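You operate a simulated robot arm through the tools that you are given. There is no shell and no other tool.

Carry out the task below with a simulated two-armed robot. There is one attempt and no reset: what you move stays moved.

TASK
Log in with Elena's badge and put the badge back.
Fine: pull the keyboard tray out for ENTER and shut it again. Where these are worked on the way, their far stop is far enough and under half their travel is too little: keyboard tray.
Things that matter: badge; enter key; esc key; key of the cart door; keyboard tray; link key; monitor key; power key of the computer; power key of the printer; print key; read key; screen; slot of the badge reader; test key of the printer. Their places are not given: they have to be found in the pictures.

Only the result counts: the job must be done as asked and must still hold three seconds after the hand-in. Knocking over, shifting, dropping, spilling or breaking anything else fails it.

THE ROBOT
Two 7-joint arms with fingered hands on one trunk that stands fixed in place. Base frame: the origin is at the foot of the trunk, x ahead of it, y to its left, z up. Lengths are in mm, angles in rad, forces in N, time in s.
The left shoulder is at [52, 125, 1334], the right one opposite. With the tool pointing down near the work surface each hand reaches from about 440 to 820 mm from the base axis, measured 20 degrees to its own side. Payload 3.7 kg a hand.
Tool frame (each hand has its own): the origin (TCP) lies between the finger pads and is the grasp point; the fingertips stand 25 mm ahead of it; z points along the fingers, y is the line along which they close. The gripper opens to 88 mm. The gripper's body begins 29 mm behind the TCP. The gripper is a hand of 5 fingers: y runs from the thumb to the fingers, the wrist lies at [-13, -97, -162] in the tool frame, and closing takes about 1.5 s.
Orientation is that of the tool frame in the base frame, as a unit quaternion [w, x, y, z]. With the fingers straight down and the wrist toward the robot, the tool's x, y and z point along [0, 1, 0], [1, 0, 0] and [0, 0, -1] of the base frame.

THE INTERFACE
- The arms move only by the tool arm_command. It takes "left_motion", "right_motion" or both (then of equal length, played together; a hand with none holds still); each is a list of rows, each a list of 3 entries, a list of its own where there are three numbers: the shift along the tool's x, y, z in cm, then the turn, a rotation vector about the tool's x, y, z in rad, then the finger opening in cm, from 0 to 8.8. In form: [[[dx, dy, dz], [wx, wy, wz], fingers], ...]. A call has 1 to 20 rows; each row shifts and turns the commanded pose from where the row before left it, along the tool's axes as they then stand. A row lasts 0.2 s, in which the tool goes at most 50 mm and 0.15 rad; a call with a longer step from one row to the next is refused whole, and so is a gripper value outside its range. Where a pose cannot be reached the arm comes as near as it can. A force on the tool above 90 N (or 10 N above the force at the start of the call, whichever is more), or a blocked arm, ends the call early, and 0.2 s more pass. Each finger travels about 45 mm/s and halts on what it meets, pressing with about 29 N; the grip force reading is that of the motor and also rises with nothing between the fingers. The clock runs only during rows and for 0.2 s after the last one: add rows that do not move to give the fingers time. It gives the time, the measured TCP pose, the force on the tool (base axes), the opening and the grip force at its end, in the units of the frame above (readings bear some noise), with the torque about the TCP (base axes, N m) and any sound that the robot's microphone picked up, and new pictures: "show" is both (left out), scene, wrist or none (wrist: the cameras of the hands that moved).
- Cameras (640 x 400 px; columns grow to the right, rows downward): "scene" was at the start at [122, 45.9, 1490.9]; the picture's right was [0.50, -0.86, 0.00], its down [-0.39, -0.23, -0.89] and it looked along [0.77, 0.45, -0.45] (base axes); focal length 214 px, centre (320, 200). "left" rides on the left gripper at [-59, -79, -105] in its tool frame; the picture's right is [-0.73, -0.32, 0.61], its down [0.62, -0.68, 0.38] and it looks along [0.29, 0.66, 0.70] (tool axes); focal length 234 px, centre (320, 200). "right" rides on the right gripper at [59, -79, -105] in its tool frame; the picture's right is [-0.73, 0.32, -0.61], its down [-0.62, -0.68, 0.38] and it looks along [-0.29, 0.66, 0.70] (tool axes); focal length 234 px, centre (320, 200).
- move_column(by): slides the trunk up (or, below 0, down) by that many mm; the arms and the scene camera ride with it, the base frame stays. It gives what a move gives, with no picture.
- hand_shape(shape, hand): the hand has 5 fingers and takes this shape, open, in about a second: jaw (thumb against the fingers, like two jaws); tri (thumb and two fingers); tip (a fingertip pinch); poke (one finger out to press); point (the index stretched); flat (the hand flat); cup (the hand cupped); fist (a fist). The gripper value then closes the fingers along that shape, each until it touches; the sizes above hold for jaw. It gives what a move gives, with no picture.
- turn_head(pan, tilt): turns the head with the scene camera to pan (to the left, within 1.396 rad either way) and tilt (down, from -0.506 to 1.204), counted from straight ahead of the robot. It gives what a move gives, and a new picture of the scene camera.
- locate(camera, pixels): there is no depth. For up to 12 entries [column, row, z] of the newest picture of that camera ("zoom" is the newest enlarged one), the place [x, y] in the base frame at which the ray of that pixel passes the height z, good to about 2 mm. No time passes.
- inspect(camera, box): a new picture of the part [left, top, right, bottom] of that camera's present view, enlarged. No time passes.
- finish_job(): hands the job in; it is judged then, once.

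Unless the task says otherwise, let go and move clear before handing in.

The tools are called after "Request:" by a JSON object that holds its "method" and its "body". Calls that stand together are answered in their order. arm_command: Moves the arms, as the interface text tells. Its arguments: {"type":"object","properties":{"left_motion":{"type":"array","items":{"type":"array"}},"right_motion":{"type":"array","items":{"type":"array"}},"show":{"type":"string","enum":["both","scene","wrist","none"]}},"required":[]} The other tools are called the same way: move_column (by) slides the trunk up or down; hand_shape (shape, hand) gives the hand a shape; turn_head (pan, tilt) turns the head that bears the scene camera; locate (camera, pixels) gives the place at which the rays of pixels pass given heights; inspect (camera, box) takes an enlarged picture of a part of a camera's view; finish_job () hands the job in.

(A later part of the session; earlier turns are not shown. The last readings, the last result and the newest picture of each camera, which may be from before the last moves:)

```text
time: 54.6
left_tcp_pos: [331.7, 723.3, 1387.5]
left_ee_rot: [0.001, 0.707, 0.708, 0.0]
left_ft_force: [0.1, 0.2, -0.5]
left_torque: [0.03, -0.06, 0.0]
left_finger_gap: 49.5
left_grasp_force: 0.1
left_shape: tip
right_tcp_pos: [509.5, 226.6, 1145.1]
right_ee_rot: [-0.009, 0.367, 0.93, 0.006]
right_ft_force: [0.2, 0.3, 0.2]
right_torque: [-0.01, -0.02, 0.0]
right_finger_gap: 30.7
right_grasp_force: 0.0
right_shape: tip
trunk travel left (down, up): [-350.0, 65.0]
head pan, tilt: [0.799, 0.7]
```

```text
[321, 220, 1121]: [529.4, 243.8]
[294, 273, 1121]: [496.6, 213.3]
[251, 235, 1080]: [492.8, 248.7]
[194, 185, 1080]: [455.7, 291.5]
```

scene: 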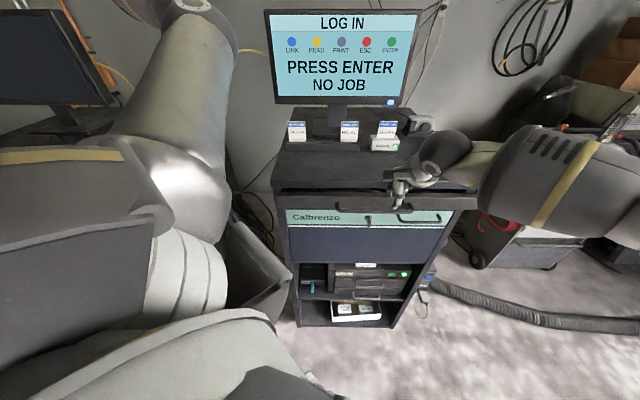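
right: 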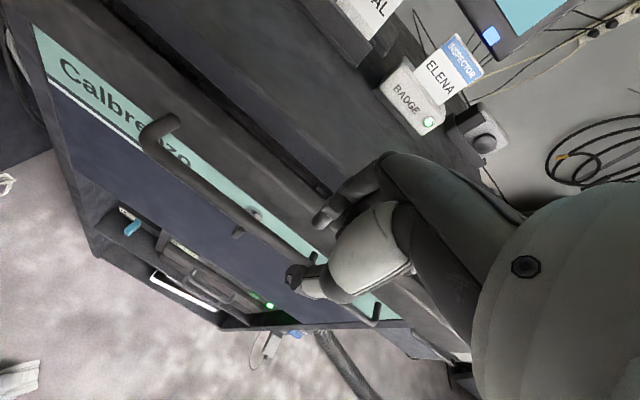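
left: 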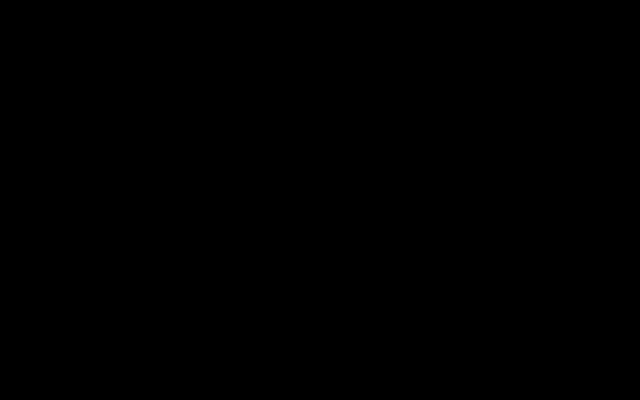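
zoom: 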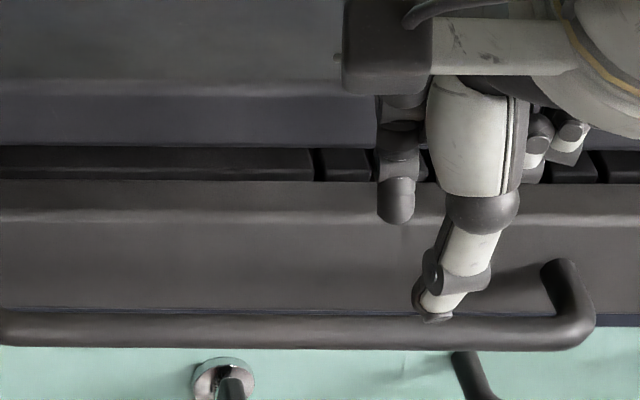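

Request:
{"method": "locate", "body": {"camera": "right", "pixels": [[243.5, 222, 1080], [243.5, 222, 1072], [271, 247, 1080]]}}

Request:
{"method": "inspect", "body": {"camera": "right", "box": [200, 180, 330, 300]}}

```text
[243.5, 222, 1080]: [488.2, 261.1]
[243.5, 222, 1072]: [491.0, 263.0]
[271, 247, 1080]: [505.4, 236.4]
```

```text
3.33 times, centred on (265, 240) of right
```

zoom: 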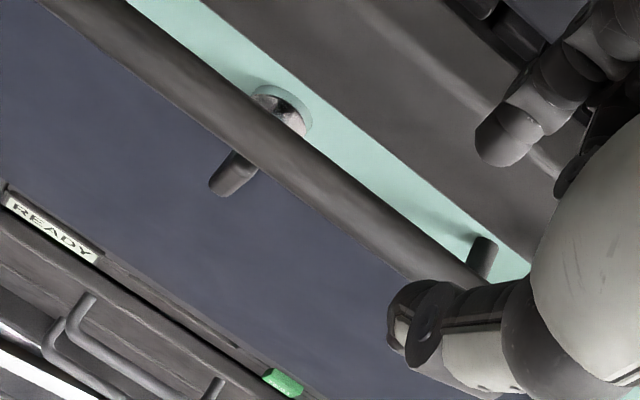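

Averaging views, the index centre is ~13 mm behind the bar centre; 18 mm is ideal. I'll shift +5 mm along v and descend 30 mm, then look.

Request:
{"method": "arm_command", "body": {"right_motion": [[[0, 0.5, 0.5], [0, 0, 0], 3.0], [[0, 0, 1.0], [0, 0, 0], 3.0], [[0, 0, 1.0], [0, 0, 0], 3.0], [[0, 0, 0.5], [0, 0, 0], 3.0], [[0, 0, 0], [0, 0, 0], 3.0]]}}

Request:
{"method": "inspect", "body": {"camera": "right", "box": [220, 150, 420, 330]}}

Request:
{"method": "inspect", "body": {"camera": "scene", "box": [340, 170, 420, 220]}}

```text
time: 55.8
left_tcp_pos: [331.0, 724.0, 1387.3]
left_ee_rot: [0.0, 0.706, 0.708, 0.0]
left_ft_force: [-0.9, 0.0, 0.2]
left_torque: [-0.03, 0.01, -0.02]
left_finger_gap: 49.6
left_grasp_force: 0.0
left_shape: tip
right_tcp_pos: [511.3, 231.6, 1115.2]
right_ee_rot: [-0.008, 0.368, 0.93, 0.007]
right_ft_force: [-0.1, -0.9, -1.2]
right_torque: [-0.02, 0.01, 0.0]
right_finger_gap: 30.5
right_grasp_force: 0.1
right_shape: tip
trunk travel left (down, up): [-350.0, 65.0]
head pan, tilt: [0.799, 0.7]
```

scene: 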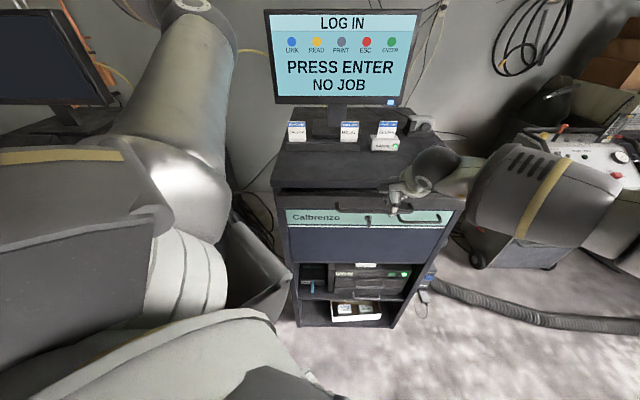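
right: 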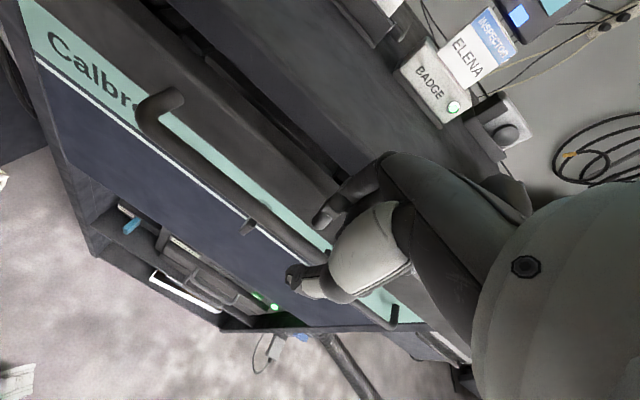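

```text
2.22 times, centred on (320, 240) of right
```

zoom: 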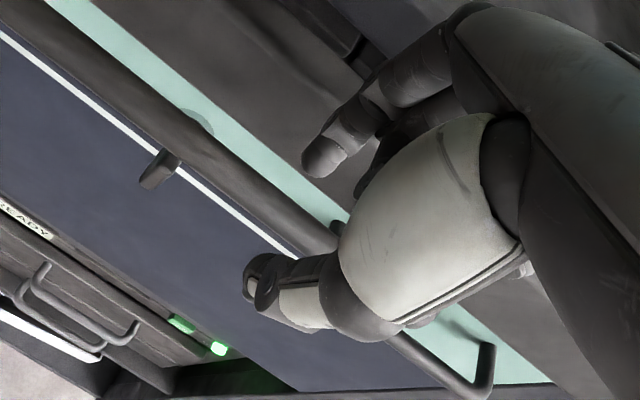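

```text
8.00 times, centred on (380, 195) of scene
```

zoom: 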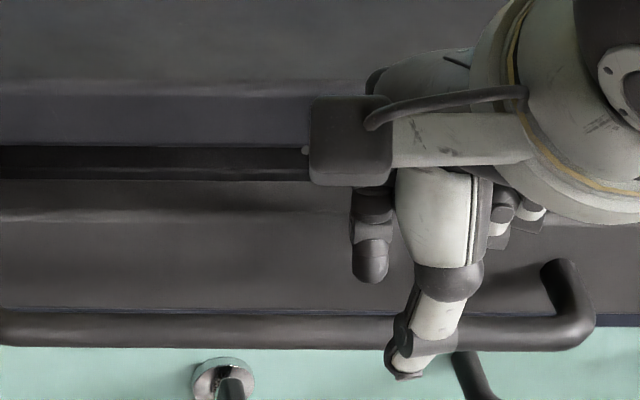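

The index tip is now between bar and tray face, thumb in front. Descending another 22 mm around the bar.

Request:
{"method": "arm_command", "body": {"right_motion": [[[0, 0, 0.6], [0, 0, 0], 3.0], [[0, 0, 0.6], [0, 0, 0], 3.0], [[0, 0, 0.5], [0, 0, 0], 3.0], [[0, 0, 0.5], [0, 0, 0], 3.0], [[0, 0, 0], [0, 0, 0], 3.0]], "show": "none"}}

Request:
{"method": "inspect", "body": {"camera": "right", "box": [220, 150, 420, 330]}}

Request:
{"method": "inspect", "body": {"camera": "scene", "box": [340, 170, 420, 220]}}

```text
time: 57.0
left_tcp_pos: [331.4, 723.1, 1387.9]
left_ee_rot: [0.0, 0.706, 0.708, 0.001]
left_ft_force: [-0.1, -0.5, -0.2]
left_torque: [0.0, -0.02, -0.02]
left_finger_gap: 49.7
left_grasp_force: 0.2
left_shape: tip
right_tcp_pos: [512.7, 230.5, 1093.0]
right_ee_rot: [-0.008, 0.367, 0.93, 0.006]
right_ft_force: [-0.2, 0.2, -1.3]
right_torque: [-0.02, -0.03, -0.03]
right_finger_gap: 30.3
right_grasp_force: 0.1
right_shape: tip
trunk travel left (down, up): [-350.0, 65.0]
head pan, tilt: [0.799, 0.7]
```

```text
2.22 times, centred on (320, 240) of right
```

zoom: 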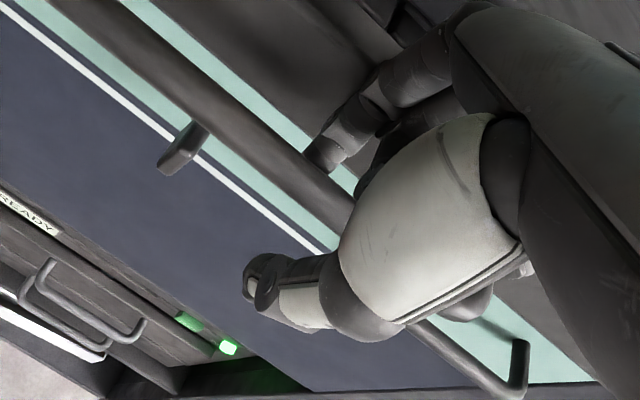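

```text
8.00 times, centred on (380, 195) of scene
```

zoom: 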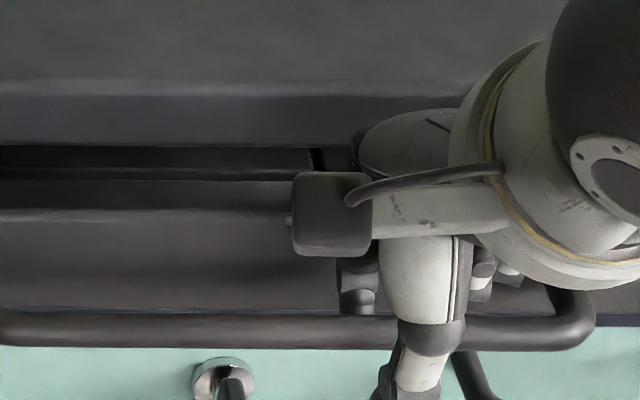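

The index is behind the bar and the thumb in front, no contact. I'll go 4 mm lower and close on the bar.

Request:
{"method": "arm_command", "body": {"right_motion": [[[0, 0, 0.4], [0, 0, 0], 3.0], [[0, 0, 0], [0, 0, 0], 2.2], [[0, 0, 0], [0, 0, 0], 1.4], [[0, 0, 0], [0, 0, 0], 0.8], [[0, 0, 0], [0, 0, 0], 0.8], [[0, 0, 0], [0, 0, 0], 0.8]]}}

Request:
{"method": "inspect", "body": {"camera": "right", "box": [220, 150, 420, 330]}}

Request:
{"method": "inspect", "body": {"camera": "scene", "box": [340, 170, 420, 220]}}

```text
time: 58.4
left_tcp_pos: [331.5, 722.6, 1388.8]
left_ee_rot: [0.001, 0.707, 0.708, 0.001]
left_ft_force: [0.2, -0.1, 0.1]
left_torque: [-0.02, -0.03, -0.01]
left_finger_gap: 49.5
left_grasp_force: 0.1
left_shape: tip
right_tcp_pos: [512.4, 231.9, 1088.4]
right_ee_rot: [-0.009, 0.367, 0.93, 0.006]
right_ft_force: [1.1, 0.7, -0.5]
right_torque: [0.02, 0.02, 0.01]
right_finger_gap: 8.7
right_grasp_force: 0.1
right_shape: tip
trunk travel left (down, up): [-350.0, 65.0]
head pan, tilt: [0.799, 0.7]
```

scene: 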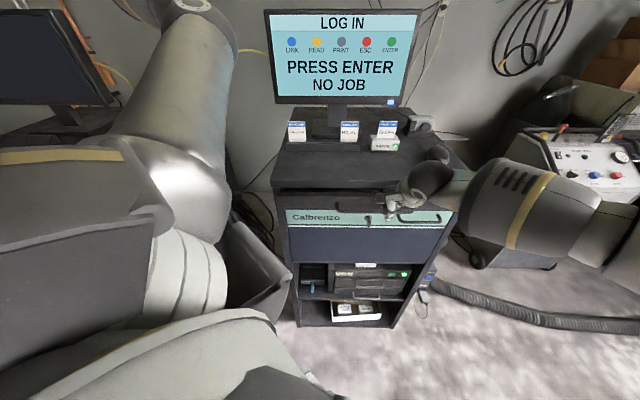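
right: 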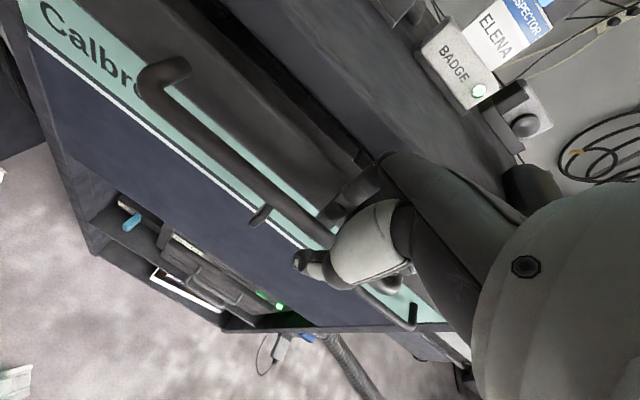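

```text
2.22 times, centred on (320, 240) of right
```

zoom: 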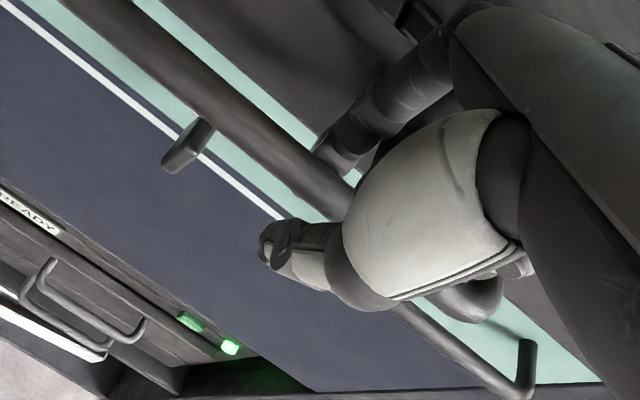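

```text
8.00 times, centred on (380, 195) of scene
```

zoom: 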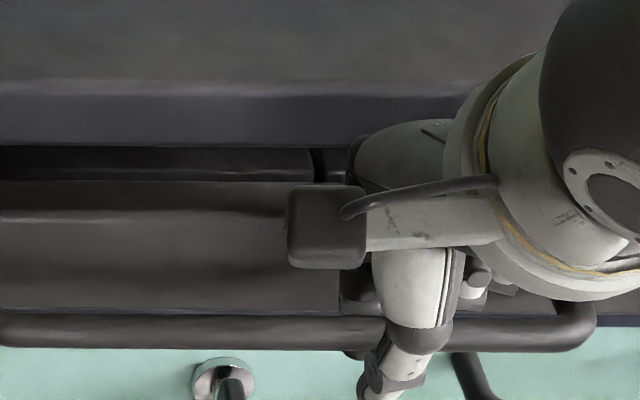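

The gap reads 8.7 mm without grip force yet; I'll close fully.

Request:
{"method": "arm_command", "body": {"right_motion": [[[0, 0, 0], [0, 0, 0], 0.4], [[0, 0, 0], [0, 0, 0], 0], [[0, 0, 0], [0, 0, 0], 0], [[0, 0, 0], [0, 0, 0], 0], [[0, 0, 0], [0, 0, 0], 0]], "show": "none"}}

Request:
{"method": "inspect", "body": {"camera": "right", "box": [220, 150, 420, 330]}}

Request:
{"method": "inspect", "body": {"camera": "scene", "box": [340, 170, 420, 220]}}

```text
time: 59.6
left_tcp_pos: [332.4, 724.0, 1387.4]
left_ee_rot: [0.001, 0.707, 0.708, 0.0]
left_ft_force: [-0.3, 0.9, -0.2]
left_torque: [-0.04, -0.06, 0.0]
left_finger_gap: 49.8
left_grasp_force: 0.1
left_shape: tip
right_tcp_pos: [513.2, 230.4, 1086.1]
right_ee_rot: [-0.009, 0.367, 0.93, 0.004]
right_ft_force: [-1.2, -1.0, -18.0]
right_torque: [-0.09, 0.02, -0.05]
right_finger_gap: 3.1
right_grasp_force: 29.6
right_shape: tip
trunk travel left (down, up): [-350.0, 65.0]
head pan, tilt: [0.799, 0.7]
```

```text
2.22 times, centred on (320, 240) of right
```

zoom: 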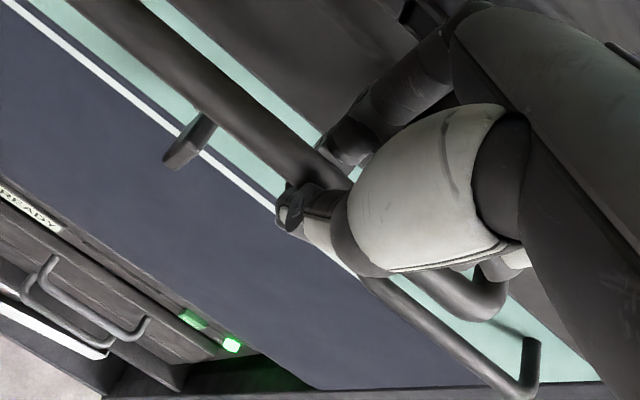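

```text
8.00 times, centred on (380, 195) of scene
```

zoom: 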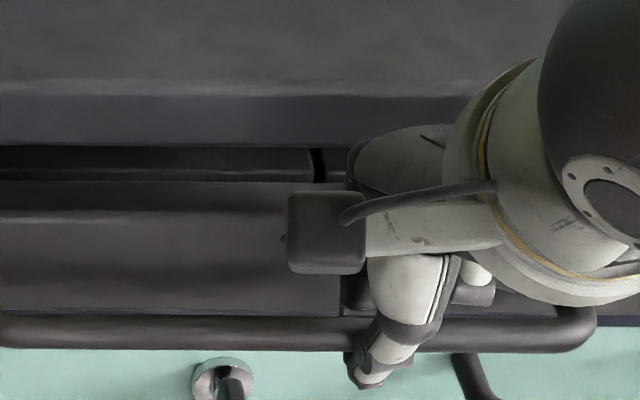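

The bar is captured (grip 29.6 N). Now I pull along −v, 10 cm first, and check.

Request:
{"method": "arm_command", "body": {"right_motion": [[[0.03, -1.0, 0], [0, 0, 0], 0], [[0.05, -1.5, 0], [0, 0, 0], 0], [[0.05, -1.5, 0], [0, 0, 0], 0], [[0.05, -1.5, 0], [0, 0, 0], 0], [[0.05, -1.5, 0], [0, 0, 0], 0], [[0.05, -1.5, 0], [0, 0, 0], 0], [[0.05, -1.5, 0], [0, 0, 0], 0], [[0, 0, 0], [0, 0, 0], 0]]}}

```text
time: 61.4
left_tcp_pos: [334.6, 724.6, 1386.8]
left_ee_rot: [0.0, 0.706, 0.708, 0.0]
left_ft_force: [0.6, -0.1, 0.3]
left_torque: [0.01, 0.0, 0.03]
left_finger_gap: 49.4
left_grasp_force: 0.1
left_shape: tip
right_tcp_pos: [442.6, 159.0, 1086.3]
right_ee_rot: [-0.01, 0.367, 0.93, 0.004]
right_ft_force: [0.4, -0.6, -23.0]
right_torque: [-0.13, 0.09, -0.03]
right_finger_gap: 3.5
right_grasp_force: 28.8
right_shape: tip
trunk travel left (down, up): [-350.0, 65.0]
head pan, tilt: [0.799, 0.7]
```

scene: 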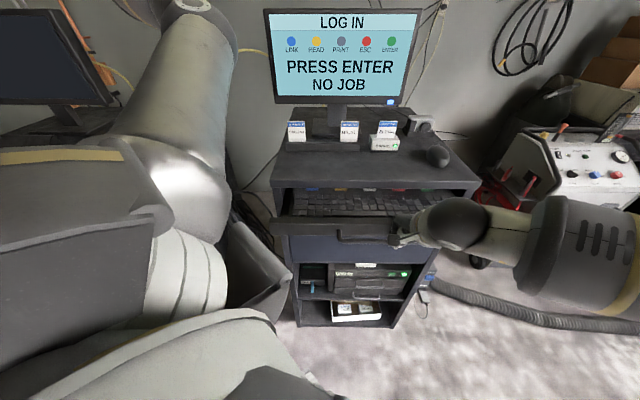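
right: 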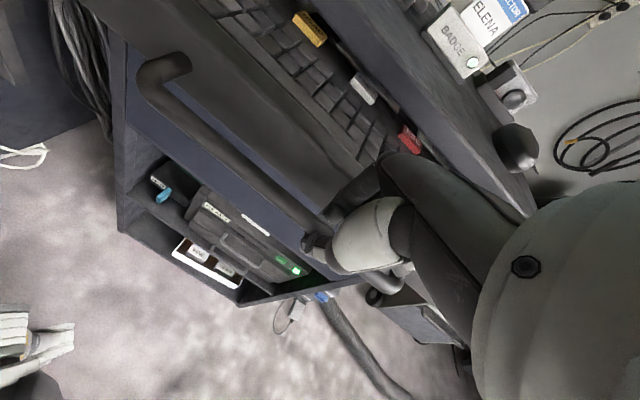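

The tray slid out 100 mm, exposing the keyboard; coloured keys (yellow, grey, red) appear along the back row at the table edge. Pulling further.

Request:
{"method": "arm_command", "body": {"right_motion": [[[0.05, -1.5, 0], [0, 0, 0], 0], [[0.05, -1.5, 0], [0, 0, 0], 0], [[0.05, -1.5, 0], [0, 0, 0], 0], [[0.05, -1.5, 0], [0, 0, 0], 0], [[0, 0, 0], [0, 0, 0], 0]]}}

```text
time: 62.6
left_tcp_pos: [334.3, 724.2, 1387.0]
left_ee_rot: [0.0, 0.707, 0.708, 0.0]
left_ft_force: [0.0, 0.3, 0.0]
left_torque: [-0.01, 0.02, 0.04]
left_finger_gap: 49.3
left_grasp_force: 0.0
left_shape: tip
right_tcp_pos: [399.8, 117.4, 1085.7]
right_ee_rot: [-0.01, 0.367, 0.93, 0.005]
right_ft_force: [-1.4, -0.1, -24.6]
right_torque: [-0.13, 0.04, -0.02]
right_finger_gap: 3.5
right_grasp_force: 28.0
right_shape: tip
trunk travel left (down, up): [-350.0, 65.0]
head pan, tilt: [0.799, 0.7]
```

scene: 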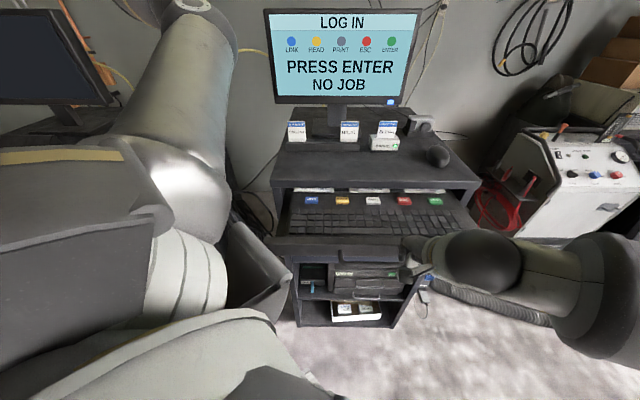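
right: 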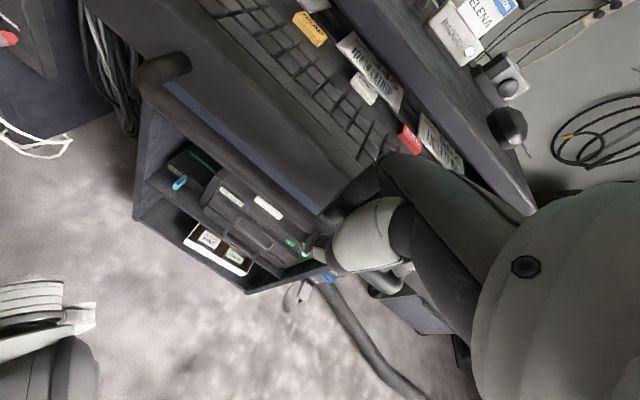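

All five keys are visible; green ENTER is at scene (435,200). I'll pull ~4 cm more to see whether the stop is reached.

Request:
{"method": "arm_command", "body": {"right_motion": [[[0.03, -1.0, 0], [0, 0, 0], 0], [[0.03, -1.0, 0], [0, 0, 0], 0], [[0.03, -1.0, 0], [0, 0, 0], 0], [[0.03, -1.0, 0], [0, 0, 0], 0], [[0, 0, 0], [0, 0, 0], 0]]}}

Request:
{"method": "inspect", "body": {"camera": "scene", "box": [260, 170, 500, 270]}}

```text
time: 63.8
left_tcp_pos: [333.9, 723.2, 1386.7]
left_ee_rot: [0.0, 0.706, 0.708, 0.0]
left_ft_force: [1.0, 0.2, -0.4]
left_torque: [0.0, 0.02, -0.02]
left_finger_gap: 49.6
left_grasp_force: 0.0
left_shape: tip
right_tcp_pos: [370.6, 88.5, 1085.4]
right_ee_rot: [-0.01, 0.367, 0.93, 0.005]
right_ft_force: [-1.4, 2.5, -24.7]
right_torque: [-0.11, 0.09, -0.01]
right_finger_gap: 3.5
right_grasp_force: 28.6
right_shape: tip
trunk travel left (down, up): [-350.0, 65.0]
head pan, tilt: [0.799, 0.7]
```

scene: 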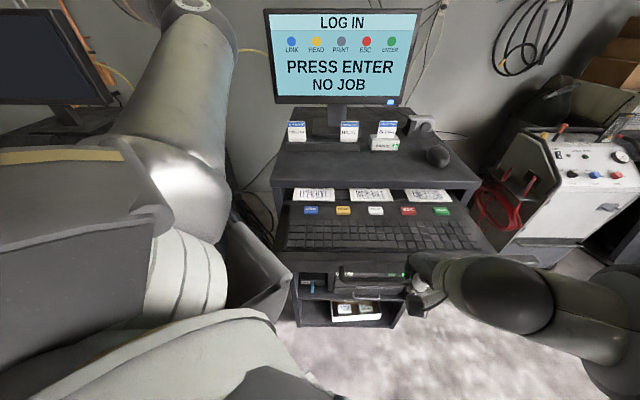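
right: 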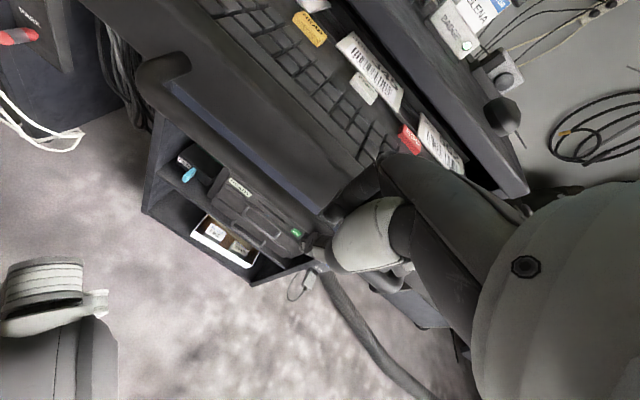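

```text
2.67 times, centred on (380, 220) of scene
```

zoom: 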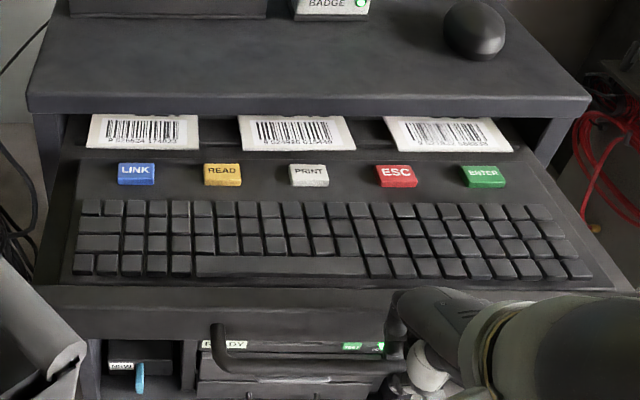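

The tray is ~200 mm out and ENTER (green) is clearly exposed. I'll pull another 4 cm to probe the end stop.

Request:
{"method": "arm_command", "body": {"right_motion": [[[0.03, -1.0, 0], [0, 0, 0], 0], [[0.03, -1.0, 0], [0, 0, 0], 0], [[0.03, -1.0, 0], [0, 0, 0], 0], [[0.03, -1.0, 0], [0, 0, 0], 0], [[0, 0, 0], [0, 0, 0], 0]]}}

Request:
{"method": "inspect", "body": {"camera": "scene", "box": [260, 170, 500, 270]}}

```text
time: 65.0
left_tcp_pos: [332.5, 723.8, 1387.8]
left_ee_rot: [0.0, 0.706, 0.708, 0.0]
left_ft_force: [0.0, 0.4, -0.6]
left_torque: [0.0, 0.02, 0.0]
left_finger_gap: 49.6
left_grasp_force: 0.1
left_shape: tip
right_tcp_pos: [342.9, 60.7, 1086.3]
right_ee_rot: [-0.009, 0.367, 0.93, 0.006]
right_ft_force: [-0.3, 0.2, -26.2]
right_torque: [-0.15, 0.09, 0.01]
right_finger_gap: 3.6
right_grasp_force: 29.0
right_shape: tip
trunk travel left (down, up): [-350.0, 65.0]
head pan, tilt: [0.799, 0.7]
```

scene: 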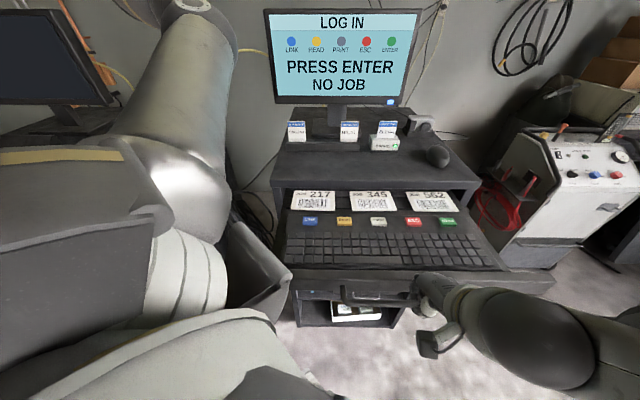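
right: 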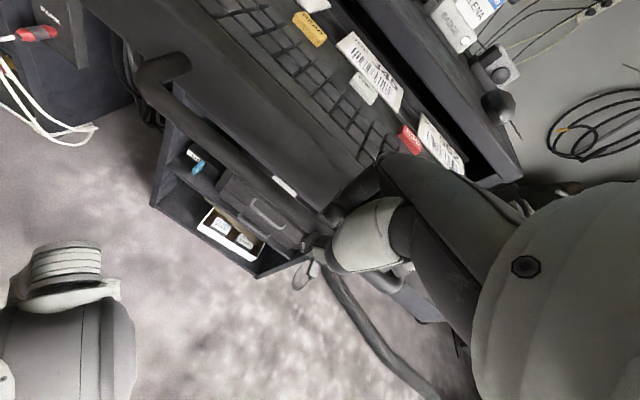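

```text
2.67 times, centred on (380, 220) of scene
```

zoom: 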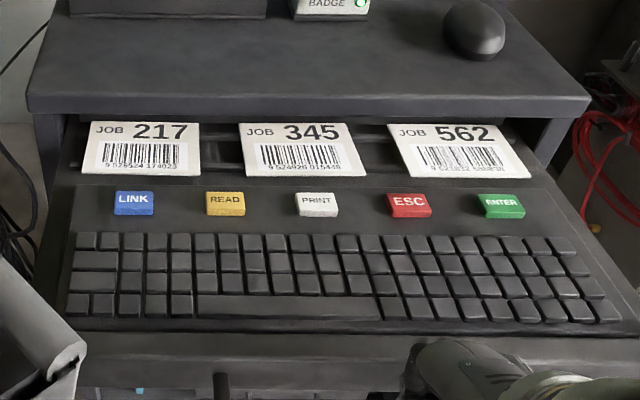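

The tray is now ~240 mm out with the job cards fully visible — ample. I'll release the bar, lift straight up, and then use a poke finger on ENTER.

Request:
{"method": "arm_command", "body": {"right_motion": [[[0, 0, 0], [0, 0, 0], 1.0], [[0, 0, 0], [0, 0, 0], 2.0], [[0, 0, 0], [0, 0, 0], 3.0], [[0, 0, 0], [0, 0, 0], 3.0], [[0, 0, 0], [0, 0, 0], 3.0]]}}

Request:
{"method": "inspect", "body": {"camera": "right", "box": [220, 150, 420, 330]}}

Request:
{"method": "inspect", "body": {"camera": "scene", "box": [360, 240, 500, 340]}}

```text
time: 66.2
left_tcp_pos: [330.8, 723.0, 1387.9]
left_ee_rot: [0.0, 0.706, 0.708, 0.001]
left_ft_force: [0.5, -0.4, -0.5]
left_torque: [-0.05, 0.02, 0.01]
left_finger_gap: 49.6
left_grasp_force: 0.0
left_shape: tip
right_tcp_pos: [340.8, 61.4, 1088.2]
right_ee_rot: [-0.008, 0.367, 0.93, 0.007]
right_ft_force: [0.2, -0.6, 0.0]
right_torque: [0.01, 0.01, -0.01]
right_finger_gap: 29.5
right_grasp_force: 0.1
right_shape: tip
trunk travel left (down, up): [-350.0, 65.0]
head pan, tilt: [0.799, 0.7]
```

scene: 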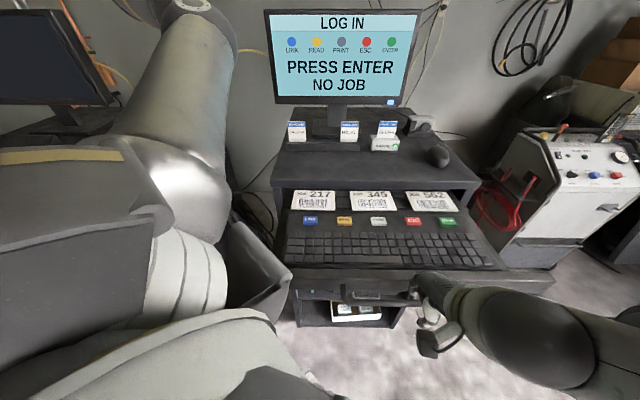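
right: 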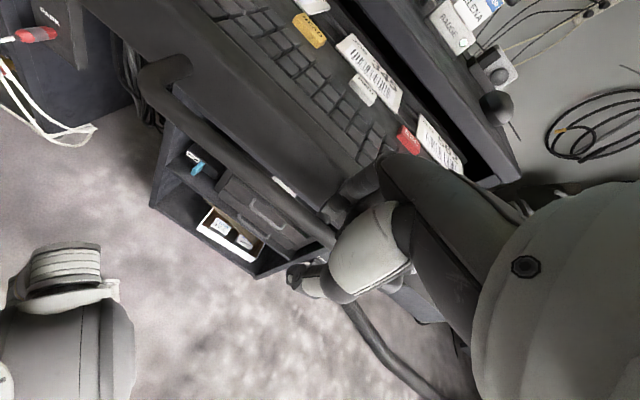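

```text
2.22 times, centred on (320, 240) of right
```

zoom: 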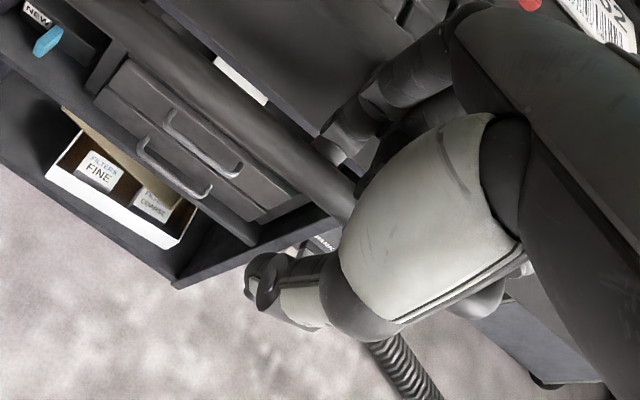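

```text
4.00 times, centred on (430, 290) of scene
```

zoom: 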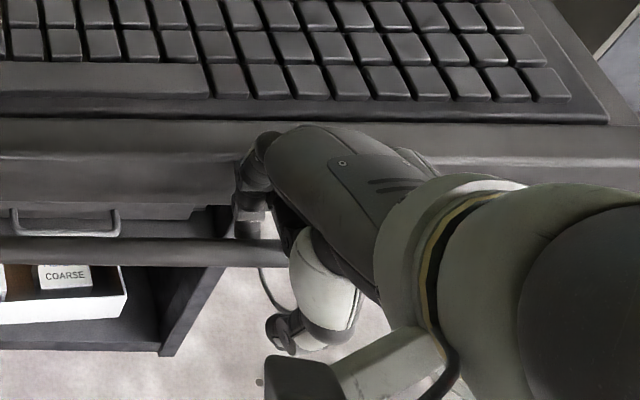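

Released; index still behind the bar. Lifting straight up 110 mm.

Request:
{"method": "arm_command", "body": {"right_motion": [[[0, 0, -1.0], [0, 0, 0], 3.0], [[0, 0, -2.0], [0, 0, 0], 3.0], [[0, 0, -2.0], [0, 0, 0], 3.0], [[0, 0, -3.0], [0, 0, 0], 3.0], [[0, 0, -3.0], [0, 0, 0], 3.0], [[0, 0, 0], [0, 0, 0], 3.0]]}}

Request:
{"method": "hand_shape", "body": {"shape": "poke", "hand": "right"}}

Request:
{"method": "inspect", "body": {"camera": "right", "box": [160, 60, 480, 320]}}

Request:
{"method": "inspect", "body": {"camera": "scene", "box": [260, 180, 500, 330]}}

```text
time: 67.6
left_tcp_pos: [332.2, 723.5, 1386.6]
left_ee_rot: [0.001, 0.707, 0.707, 0.001]
left_ft_force: [-1.6, -0.8, -0.4]
left_torque: [0.05, 0.02, 0.0]
left_finger_gap: 49.5
left_grasp_force: 0.0
left_shape: tip
right_tcp_pos: [343.2, 58.0, 1196.4]
right_ee_rot: [-0.008, 0.367, 0.93, 0.007]
right_ft_force: [-0.3, -0.2, -0.5]
right_torque: [-0.02, -0.03, 0.01]
right_finger_gap: 30.0
right_grasp_force: 0.1
right_shape: tip
trunk travel left (down, up): [-350.0, 65.0]
head pan, tilt: [0.799, 0.7]
```

scene: 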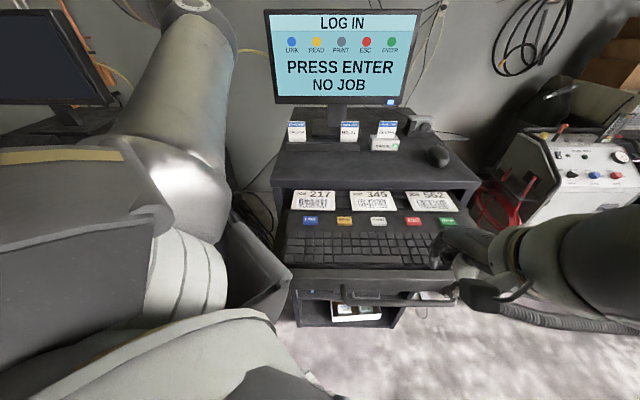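
right: 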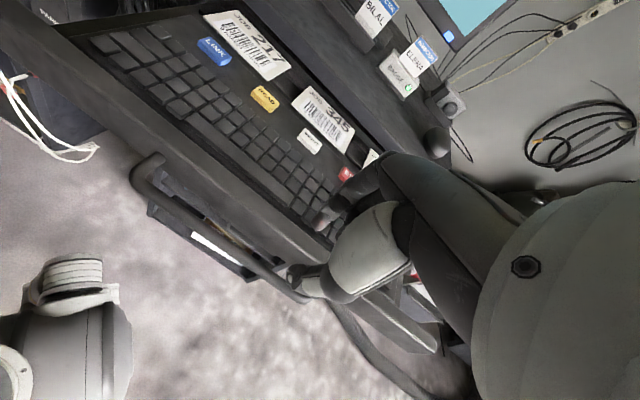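

```text
time: 68.5
left_tcp_pos: [332.8, 723.4, 1389.0]
left_ee_rot: [0.001, 0.707, 0.707, 0.0]
left_ft_force: [-0.3, -0.1, -0.1]
left_torque: [-0.01, -0.01, 0.03]
left_finger_gap: 49.5
left_grasp_force: 0.1
left_shape: tip
right_tcp_pos: [344.7, 59.1, 1197.5]
right_ee_rot: [-0.009, 0.367, 0.93, 0.006]
right_ft_force: [0.2, -0.3, -0.1]
right_torque: [-0.01, 0.0, -0.02]
right_finger_gap: 0.0
right_grasp_force: 0.1
right_shape: poke
trunk travel left (down, up): [-350.0, 65.0]
head pan, tilt: [0.799, 0.7]
```

```text
1.54 times, centred on (320, 190) of right
```

zoom: 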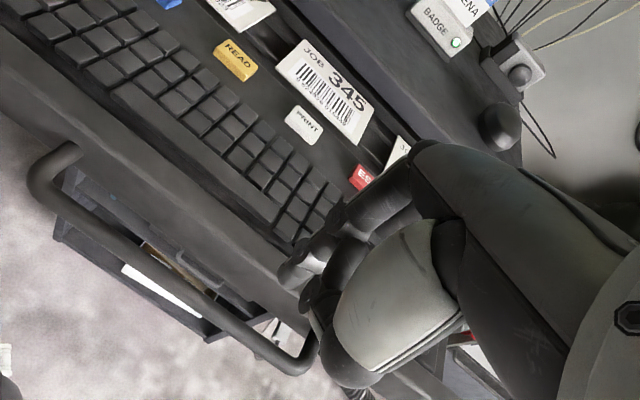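

```text
2.67 times, centred on (380, 255) of scene
```

zoom: 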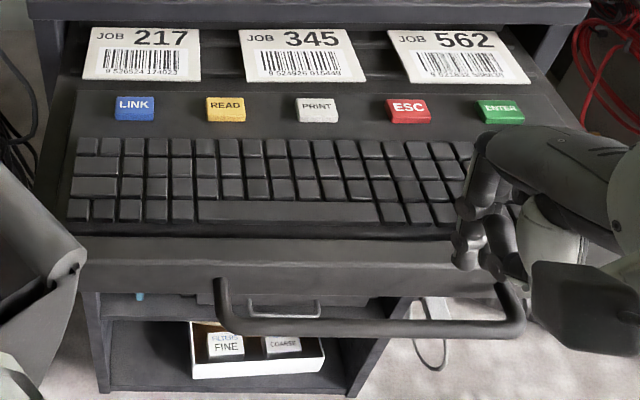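

The poke finger is out, tip near the tool axis. I'll triangulate key height using READ/PRINT seen in both cameras, then ENTER by the same height.

Request:
{"method": "locate", "body": {"camera": "scene", "pixels": [[378.9, 220.5, 1090], [378.9, 220.5, 1110], [344.75, 219.5, 1090], [344.75, 219.5, 1110], [413.4, 220.5, 1090], [413.4, 220.5, 1100], [448.25, 221.25, 1090], [448.25, 221.25, 1100], [448.25, 221.25, 1110], [434.4, 276, 1172]]}}

Request:
{"method": "locate", "body": {"camera": "right", "pixels": [[309.6, 147.1, 1090], [309.6, 147.1, 1110], [265.4, 104.8, 1090], [265.4, 104.8, 1110], [300.5, 238.8, 1172]]}}

```text
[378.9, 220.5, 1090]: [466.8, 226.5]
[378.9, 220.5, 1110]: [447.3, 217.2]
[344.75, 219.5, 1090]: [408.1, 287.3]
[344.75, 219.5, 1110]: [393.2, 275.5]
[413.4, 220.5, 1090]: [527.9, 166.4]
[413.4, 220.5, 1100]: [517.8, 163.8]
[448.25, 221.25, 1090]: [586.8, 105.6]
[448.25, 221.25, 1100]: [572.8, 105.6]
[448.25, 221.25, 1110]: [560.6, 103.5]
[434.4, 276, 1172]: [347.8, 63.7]
```

```text
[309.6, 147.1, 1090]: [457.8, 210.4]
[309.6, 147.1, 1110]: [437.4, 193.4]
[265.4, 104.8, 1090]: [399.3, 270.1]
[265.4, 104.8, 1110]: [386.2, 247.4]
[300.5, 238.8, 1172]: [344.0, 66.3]
```

Those two rays are nearly parallel, so the height is unclear. I'll slide the right hand 8 cm to the right (along +u) to see ENTER itself with better parallax.

Request:
{"method": "arm_command", "body": {"right_motion": [[[-2.7, 0, 0], [0, 0, 0], 0], [[-2.7, 0, 0], [0, 0, 0], 0], [[-2.7, 0, 0], [0, 0, 0], 0], [[0, 0, 0], [0, 0, 0], 0], [[0, 0, 0], [0, 0, 0], 0]]}}

Request:
{"method": "inspect", "body": {"camera": "right", "box": [180, 60, 440, 300]}}

Request:
{"method": "inspect", "body": {"camera": "scene", "box": [340, 190, 500, 290]}}

```text
time: 69.7
left_tcp_pos: [331.1, 722.3, 1388.1]
left_ee_rot: [0.0, 0.706, 0.708, 0.001]
left_ft_force: [-0.1, -0.9, 0.9]
left_torque: [0.01, 0.01, 0.01]
left_finger_gap: 49.4
left_grasp_force: 0.1
left_shape: tip
right_tcp_pos: [403.8, 4.5, 1195.6]
right_ee_rot: [-0.009, 0.367, 0.93, 0.006]
right_ft_force: [-0.6, -0.5, -0.5]
right_torque: [0.01, 0.0, -0.01]
right_finger_gap: 0.2
right_grasp_force: 0.1
right_shape: poke
trunk travel left (down, up): [-350.0, 65.0]
head pan, tilt: [0.799, 0.7]
```

scene: 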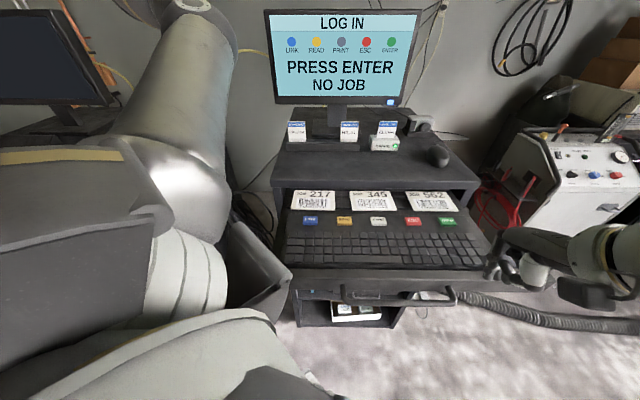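
right: 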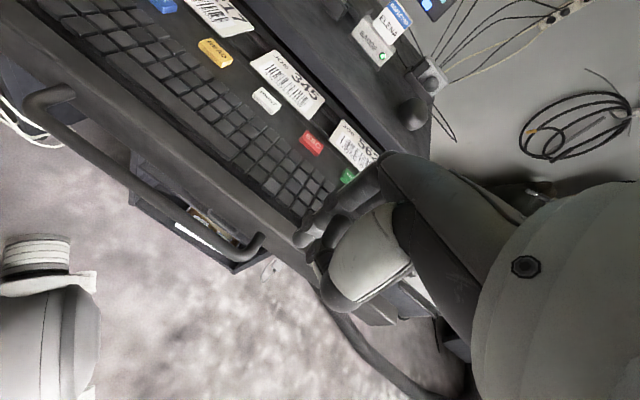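

```text
1.67 times, centred on (310, 180) of right
```

zoom: 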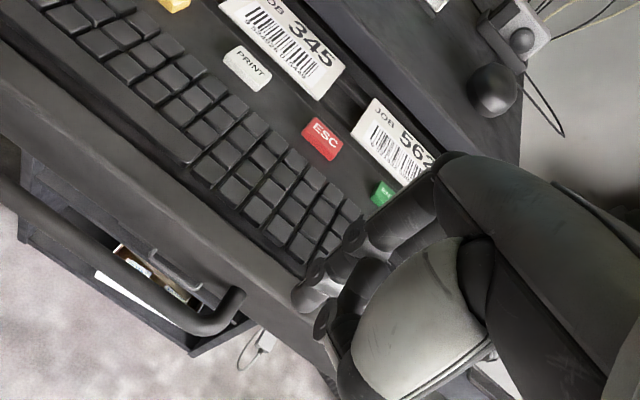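

```text
4.00 times, centred on (420, 240) of scene
```

zoom: 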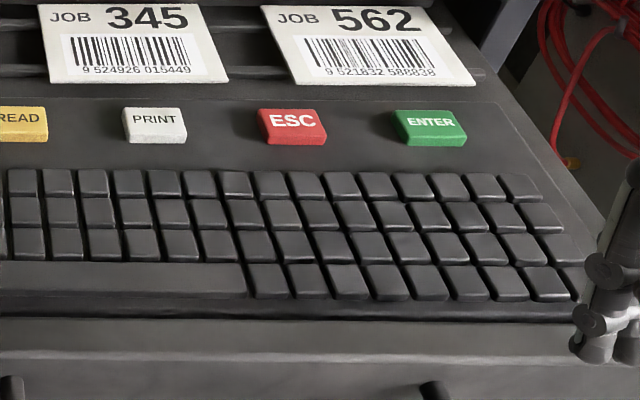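

Request:
{"method": "locate", "body": {"camera": "scene", "pixels": [[413.25, 220, 1070], [413.25, 220, 1100], [378.75, 219.75, 1070], [378.75, 219.75, 1100], [447.5, 220.5, 1070], [447.5, 220.5, 1100]]}}

Request:
{"method": "locate", "body": {"camera": "right", "pixels": [[311.2, 141.6, 1070], [311.2, 141.6, 1100], [268, 97.8, 1070], [268, 97.8, 1100]]}}

```text
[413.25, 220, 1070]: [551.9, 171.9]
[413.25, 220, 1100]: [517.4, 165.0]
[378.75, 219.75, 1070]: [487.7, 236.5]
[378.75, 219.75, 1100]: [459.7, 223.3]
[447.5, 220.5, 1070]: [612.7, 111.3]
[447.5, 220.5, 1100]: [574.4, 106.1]
```

```text
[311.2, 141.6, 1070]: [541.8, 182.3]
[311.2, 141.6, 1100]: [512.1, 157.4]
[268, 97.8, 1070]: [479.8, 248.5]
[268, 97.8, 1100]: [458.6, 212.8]
```

ENTER works out to ≈(589,108,1087). I'll check exactly where the poke fingertip is.

Request:
{"method": "inspect", "body": {"camera": "right", "box": [270, 180, 400, 300]}}

Request:
{"method": "inspect", "body": {"camera": "scene", "box": [450, 210, 562, 310]}}

```text
3.33 times, centred on (335, 240) of right
```

zoom: 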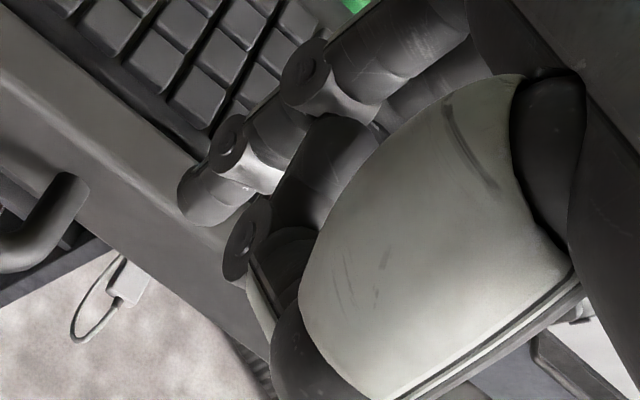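

```text
4.00 times, centred on (506, 260) of scene
```

zoom: 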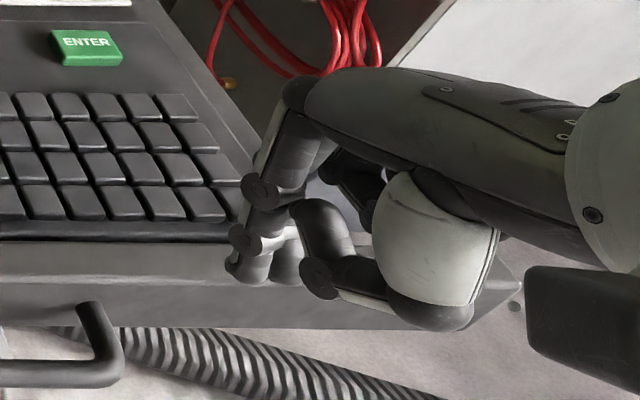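

Request:
{"method": "locate", "body": {"camera": "scene", "pixels": [[488, 279, 1160], [488, 279, 1180]]}}

Request:
{"method": "locate", "body": {"camera": "right", "pixels": [[300, 243.5, 1160], [300, 243.5, 1180]]}}

```text
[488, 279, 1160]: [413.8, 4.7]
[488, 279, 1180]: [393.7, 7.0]
```

```text
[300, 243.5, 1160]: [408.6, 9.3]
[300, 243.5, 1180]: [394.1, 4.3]
```

The tip lies within ~5 mm of the tool axis, ~20–25 mm below the TCP. Moving above ENTER and down to ~25 mm over it.

Request:
{"method": "arm_command", "body": {"right_motion": [[[-1.33, 4.05, 0], [0, 0, 0], 0], [[-1.33, 4.05, 0], [0, 0, 0], 0], [[-1.33, 4.05, 0], [0, 0, 0], 0], [[-1.33, 4.05, 0], [0, 0, 0], 0], [[-1.33, 4.05, 0], [0, 0, 0], 0], [[0, 0, 2.0], [0, 0, 0], 0], [[0, 0, 2.0], [0, 0, 0], 0], [[0, 0, 1.5], [0, 0, 0], 0], [[0, 0, 0], [0, 0, 0], 0]]}}

Request:
{"method": "inspect", "body": {"camera": "right", "box": [220, 140, 420, 300]}}

Request:
{"method": "inspect", "body": {"camera": "scene", "box": [390, 180, 502, 250]}}

```text
time: 71.7
left_tcp_pos: [332.1, 722.9, 1388.1]
left_ee_rot: [0.001, 0.707, 0.707, 0.001]
left_ft_force: [-0.7, 0.5, -0.3]
left_torque: [0.0, -0.02, 0.0]
left_finger_gap: 49.6
left_grasp_force: 0.1
left_shape: tip
right_tcp_pos: [589.7, 106.5, 1140.8]
right_ee_rot: [-0.009, 0.368, 0.93, 0.007]
right_ft_force: [-0.1, 0.1, -0.7]
right_torque: [0.0, -0.01, 0.01]
right_finger_gap: 0.3
right_grasp_force: 0.1
right_shape: poke
trunk travel left (down, up): [-350.0, 65.0]
head pan, tilt: [0.799, 0.7]
```

scene: 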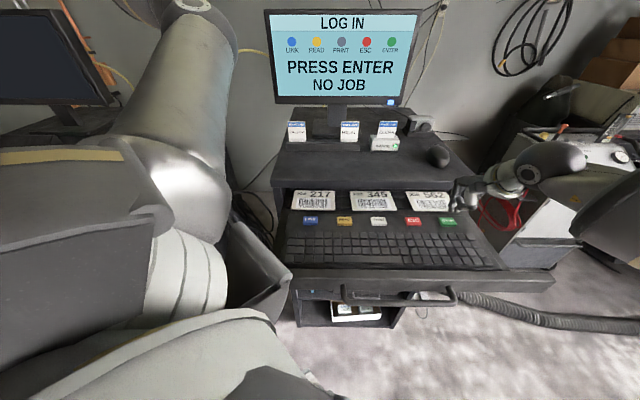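
right: 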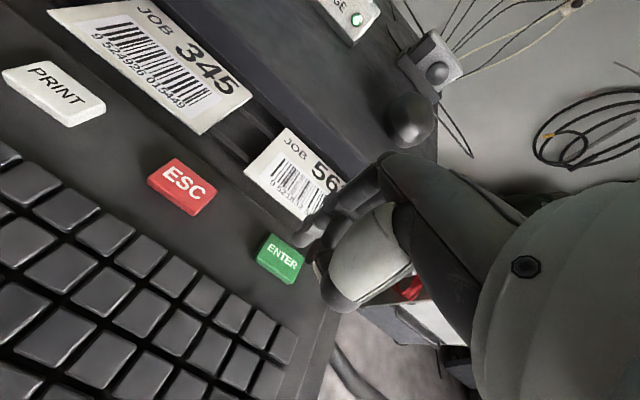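

```text
2.50 times, centred on (320, 220) of right
```

zoom: 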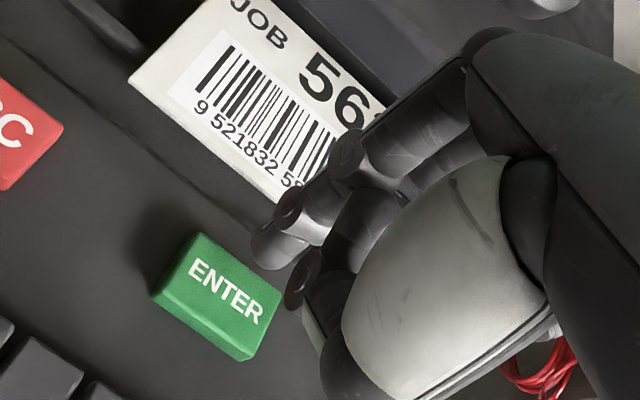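

```text
5.71 times, centred on (446, 215) of scene
```

zoom: 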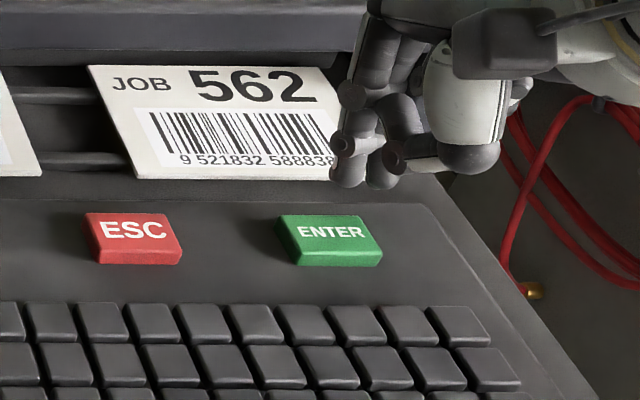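

Request:
{"method": "locate", "body": {"camera": "right", "pixels": [[280.8, 254, 1087], [280.8, 254, 1077], [300.8, 242, 1118], [300.8, 242, 1113]]}}

Request:
{"method": "locate", "body": {"camera": "scene", "pixels": [[447.4, 218.5, 1087], [447.4, 218.5, 1077], [450.9, 212, 1118], [450.9, 212, 1113]]}}

```text
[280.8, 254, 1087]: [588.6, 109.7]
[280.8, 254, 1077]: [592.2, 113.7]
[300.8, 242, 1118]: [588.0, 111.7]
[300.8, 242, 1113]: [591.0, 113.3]
```

```text
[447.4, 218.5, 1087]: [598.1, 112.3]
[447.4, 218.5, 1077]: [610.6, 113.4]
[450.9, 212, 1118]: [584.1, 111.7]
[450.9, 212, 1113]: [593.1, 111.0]
```

Tip and ENTER coincide within ~3 mm in both views. I'll descend 16 mm and look again.

Request:
{"method": "arm_command", "body": {"right_motion": [[[0, 0, 0.8], [0, 0, 0], 0], [[0, 0, 0.8], [0, 0, 0], 0], [[0, 0, 0], [0, 0, 0], 0]]}}

Request:
{"method": "inspect", "body": {"camera": "right", "box": [220, 140, 420, 300]}}

Request:
{"method": "inspect", "body": {"camera": "scene", "box": [390, 180, 502, 250]}}

```text
time: 72.5
left_tcp_pos: [331.4, 722.7, 1387.6]
left_ee_rot: [0.0, 0.706, 0.708, 0.001]
left_ft_force: [-0.3, -0.5, 0.0]
left_torque: [0.04, -0.05, -0.03]
left_finger_gap: 49.7
left_grasp_force: 0.1
left_shape: tip
right_tcp_pos: [588.1, 106.3, 1124.6]
right_ee_rot: [-0.009, 0.366, 0.93, 0.006]
right_ft_force: [0.8, 0.4, 0.6]
right_torque: [-0.01, 0.01, -0.03]
right_finger_gap: 0.2
right_grasp_force: 0.1
right_shape: poke
trunk travel left (down, up): [-350.0, 65.0]
head pan, tilt: [0.799, 0.7]
```

scene: 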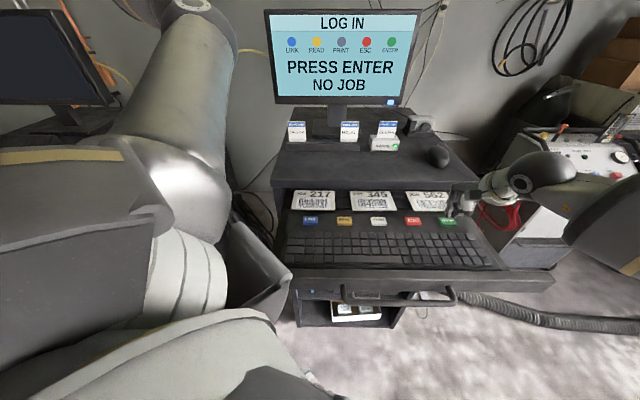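
right: 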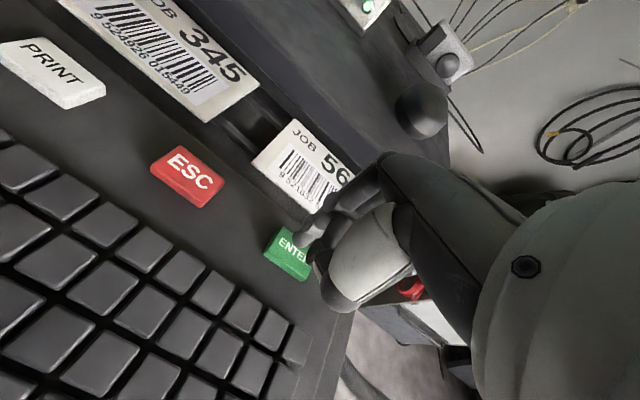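

```text
2.50 times, centred on (320, 220) of right
```

zoom: 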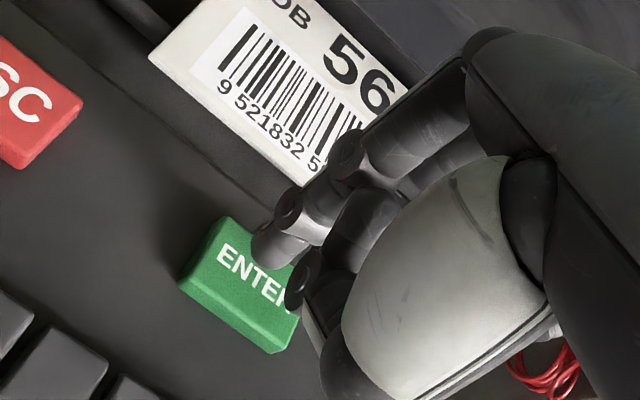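

```text
5.71 times, centred on (446, 215) of scene
```

zoom: 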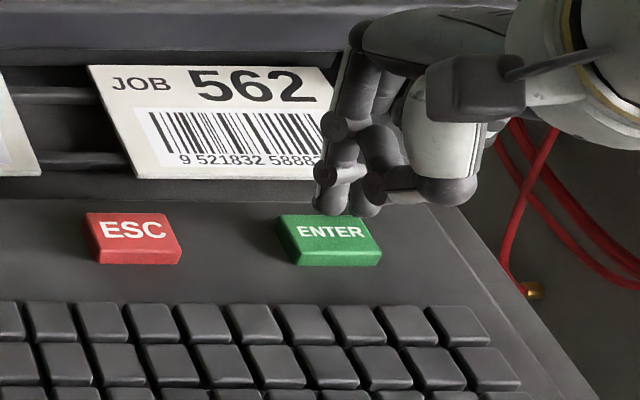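

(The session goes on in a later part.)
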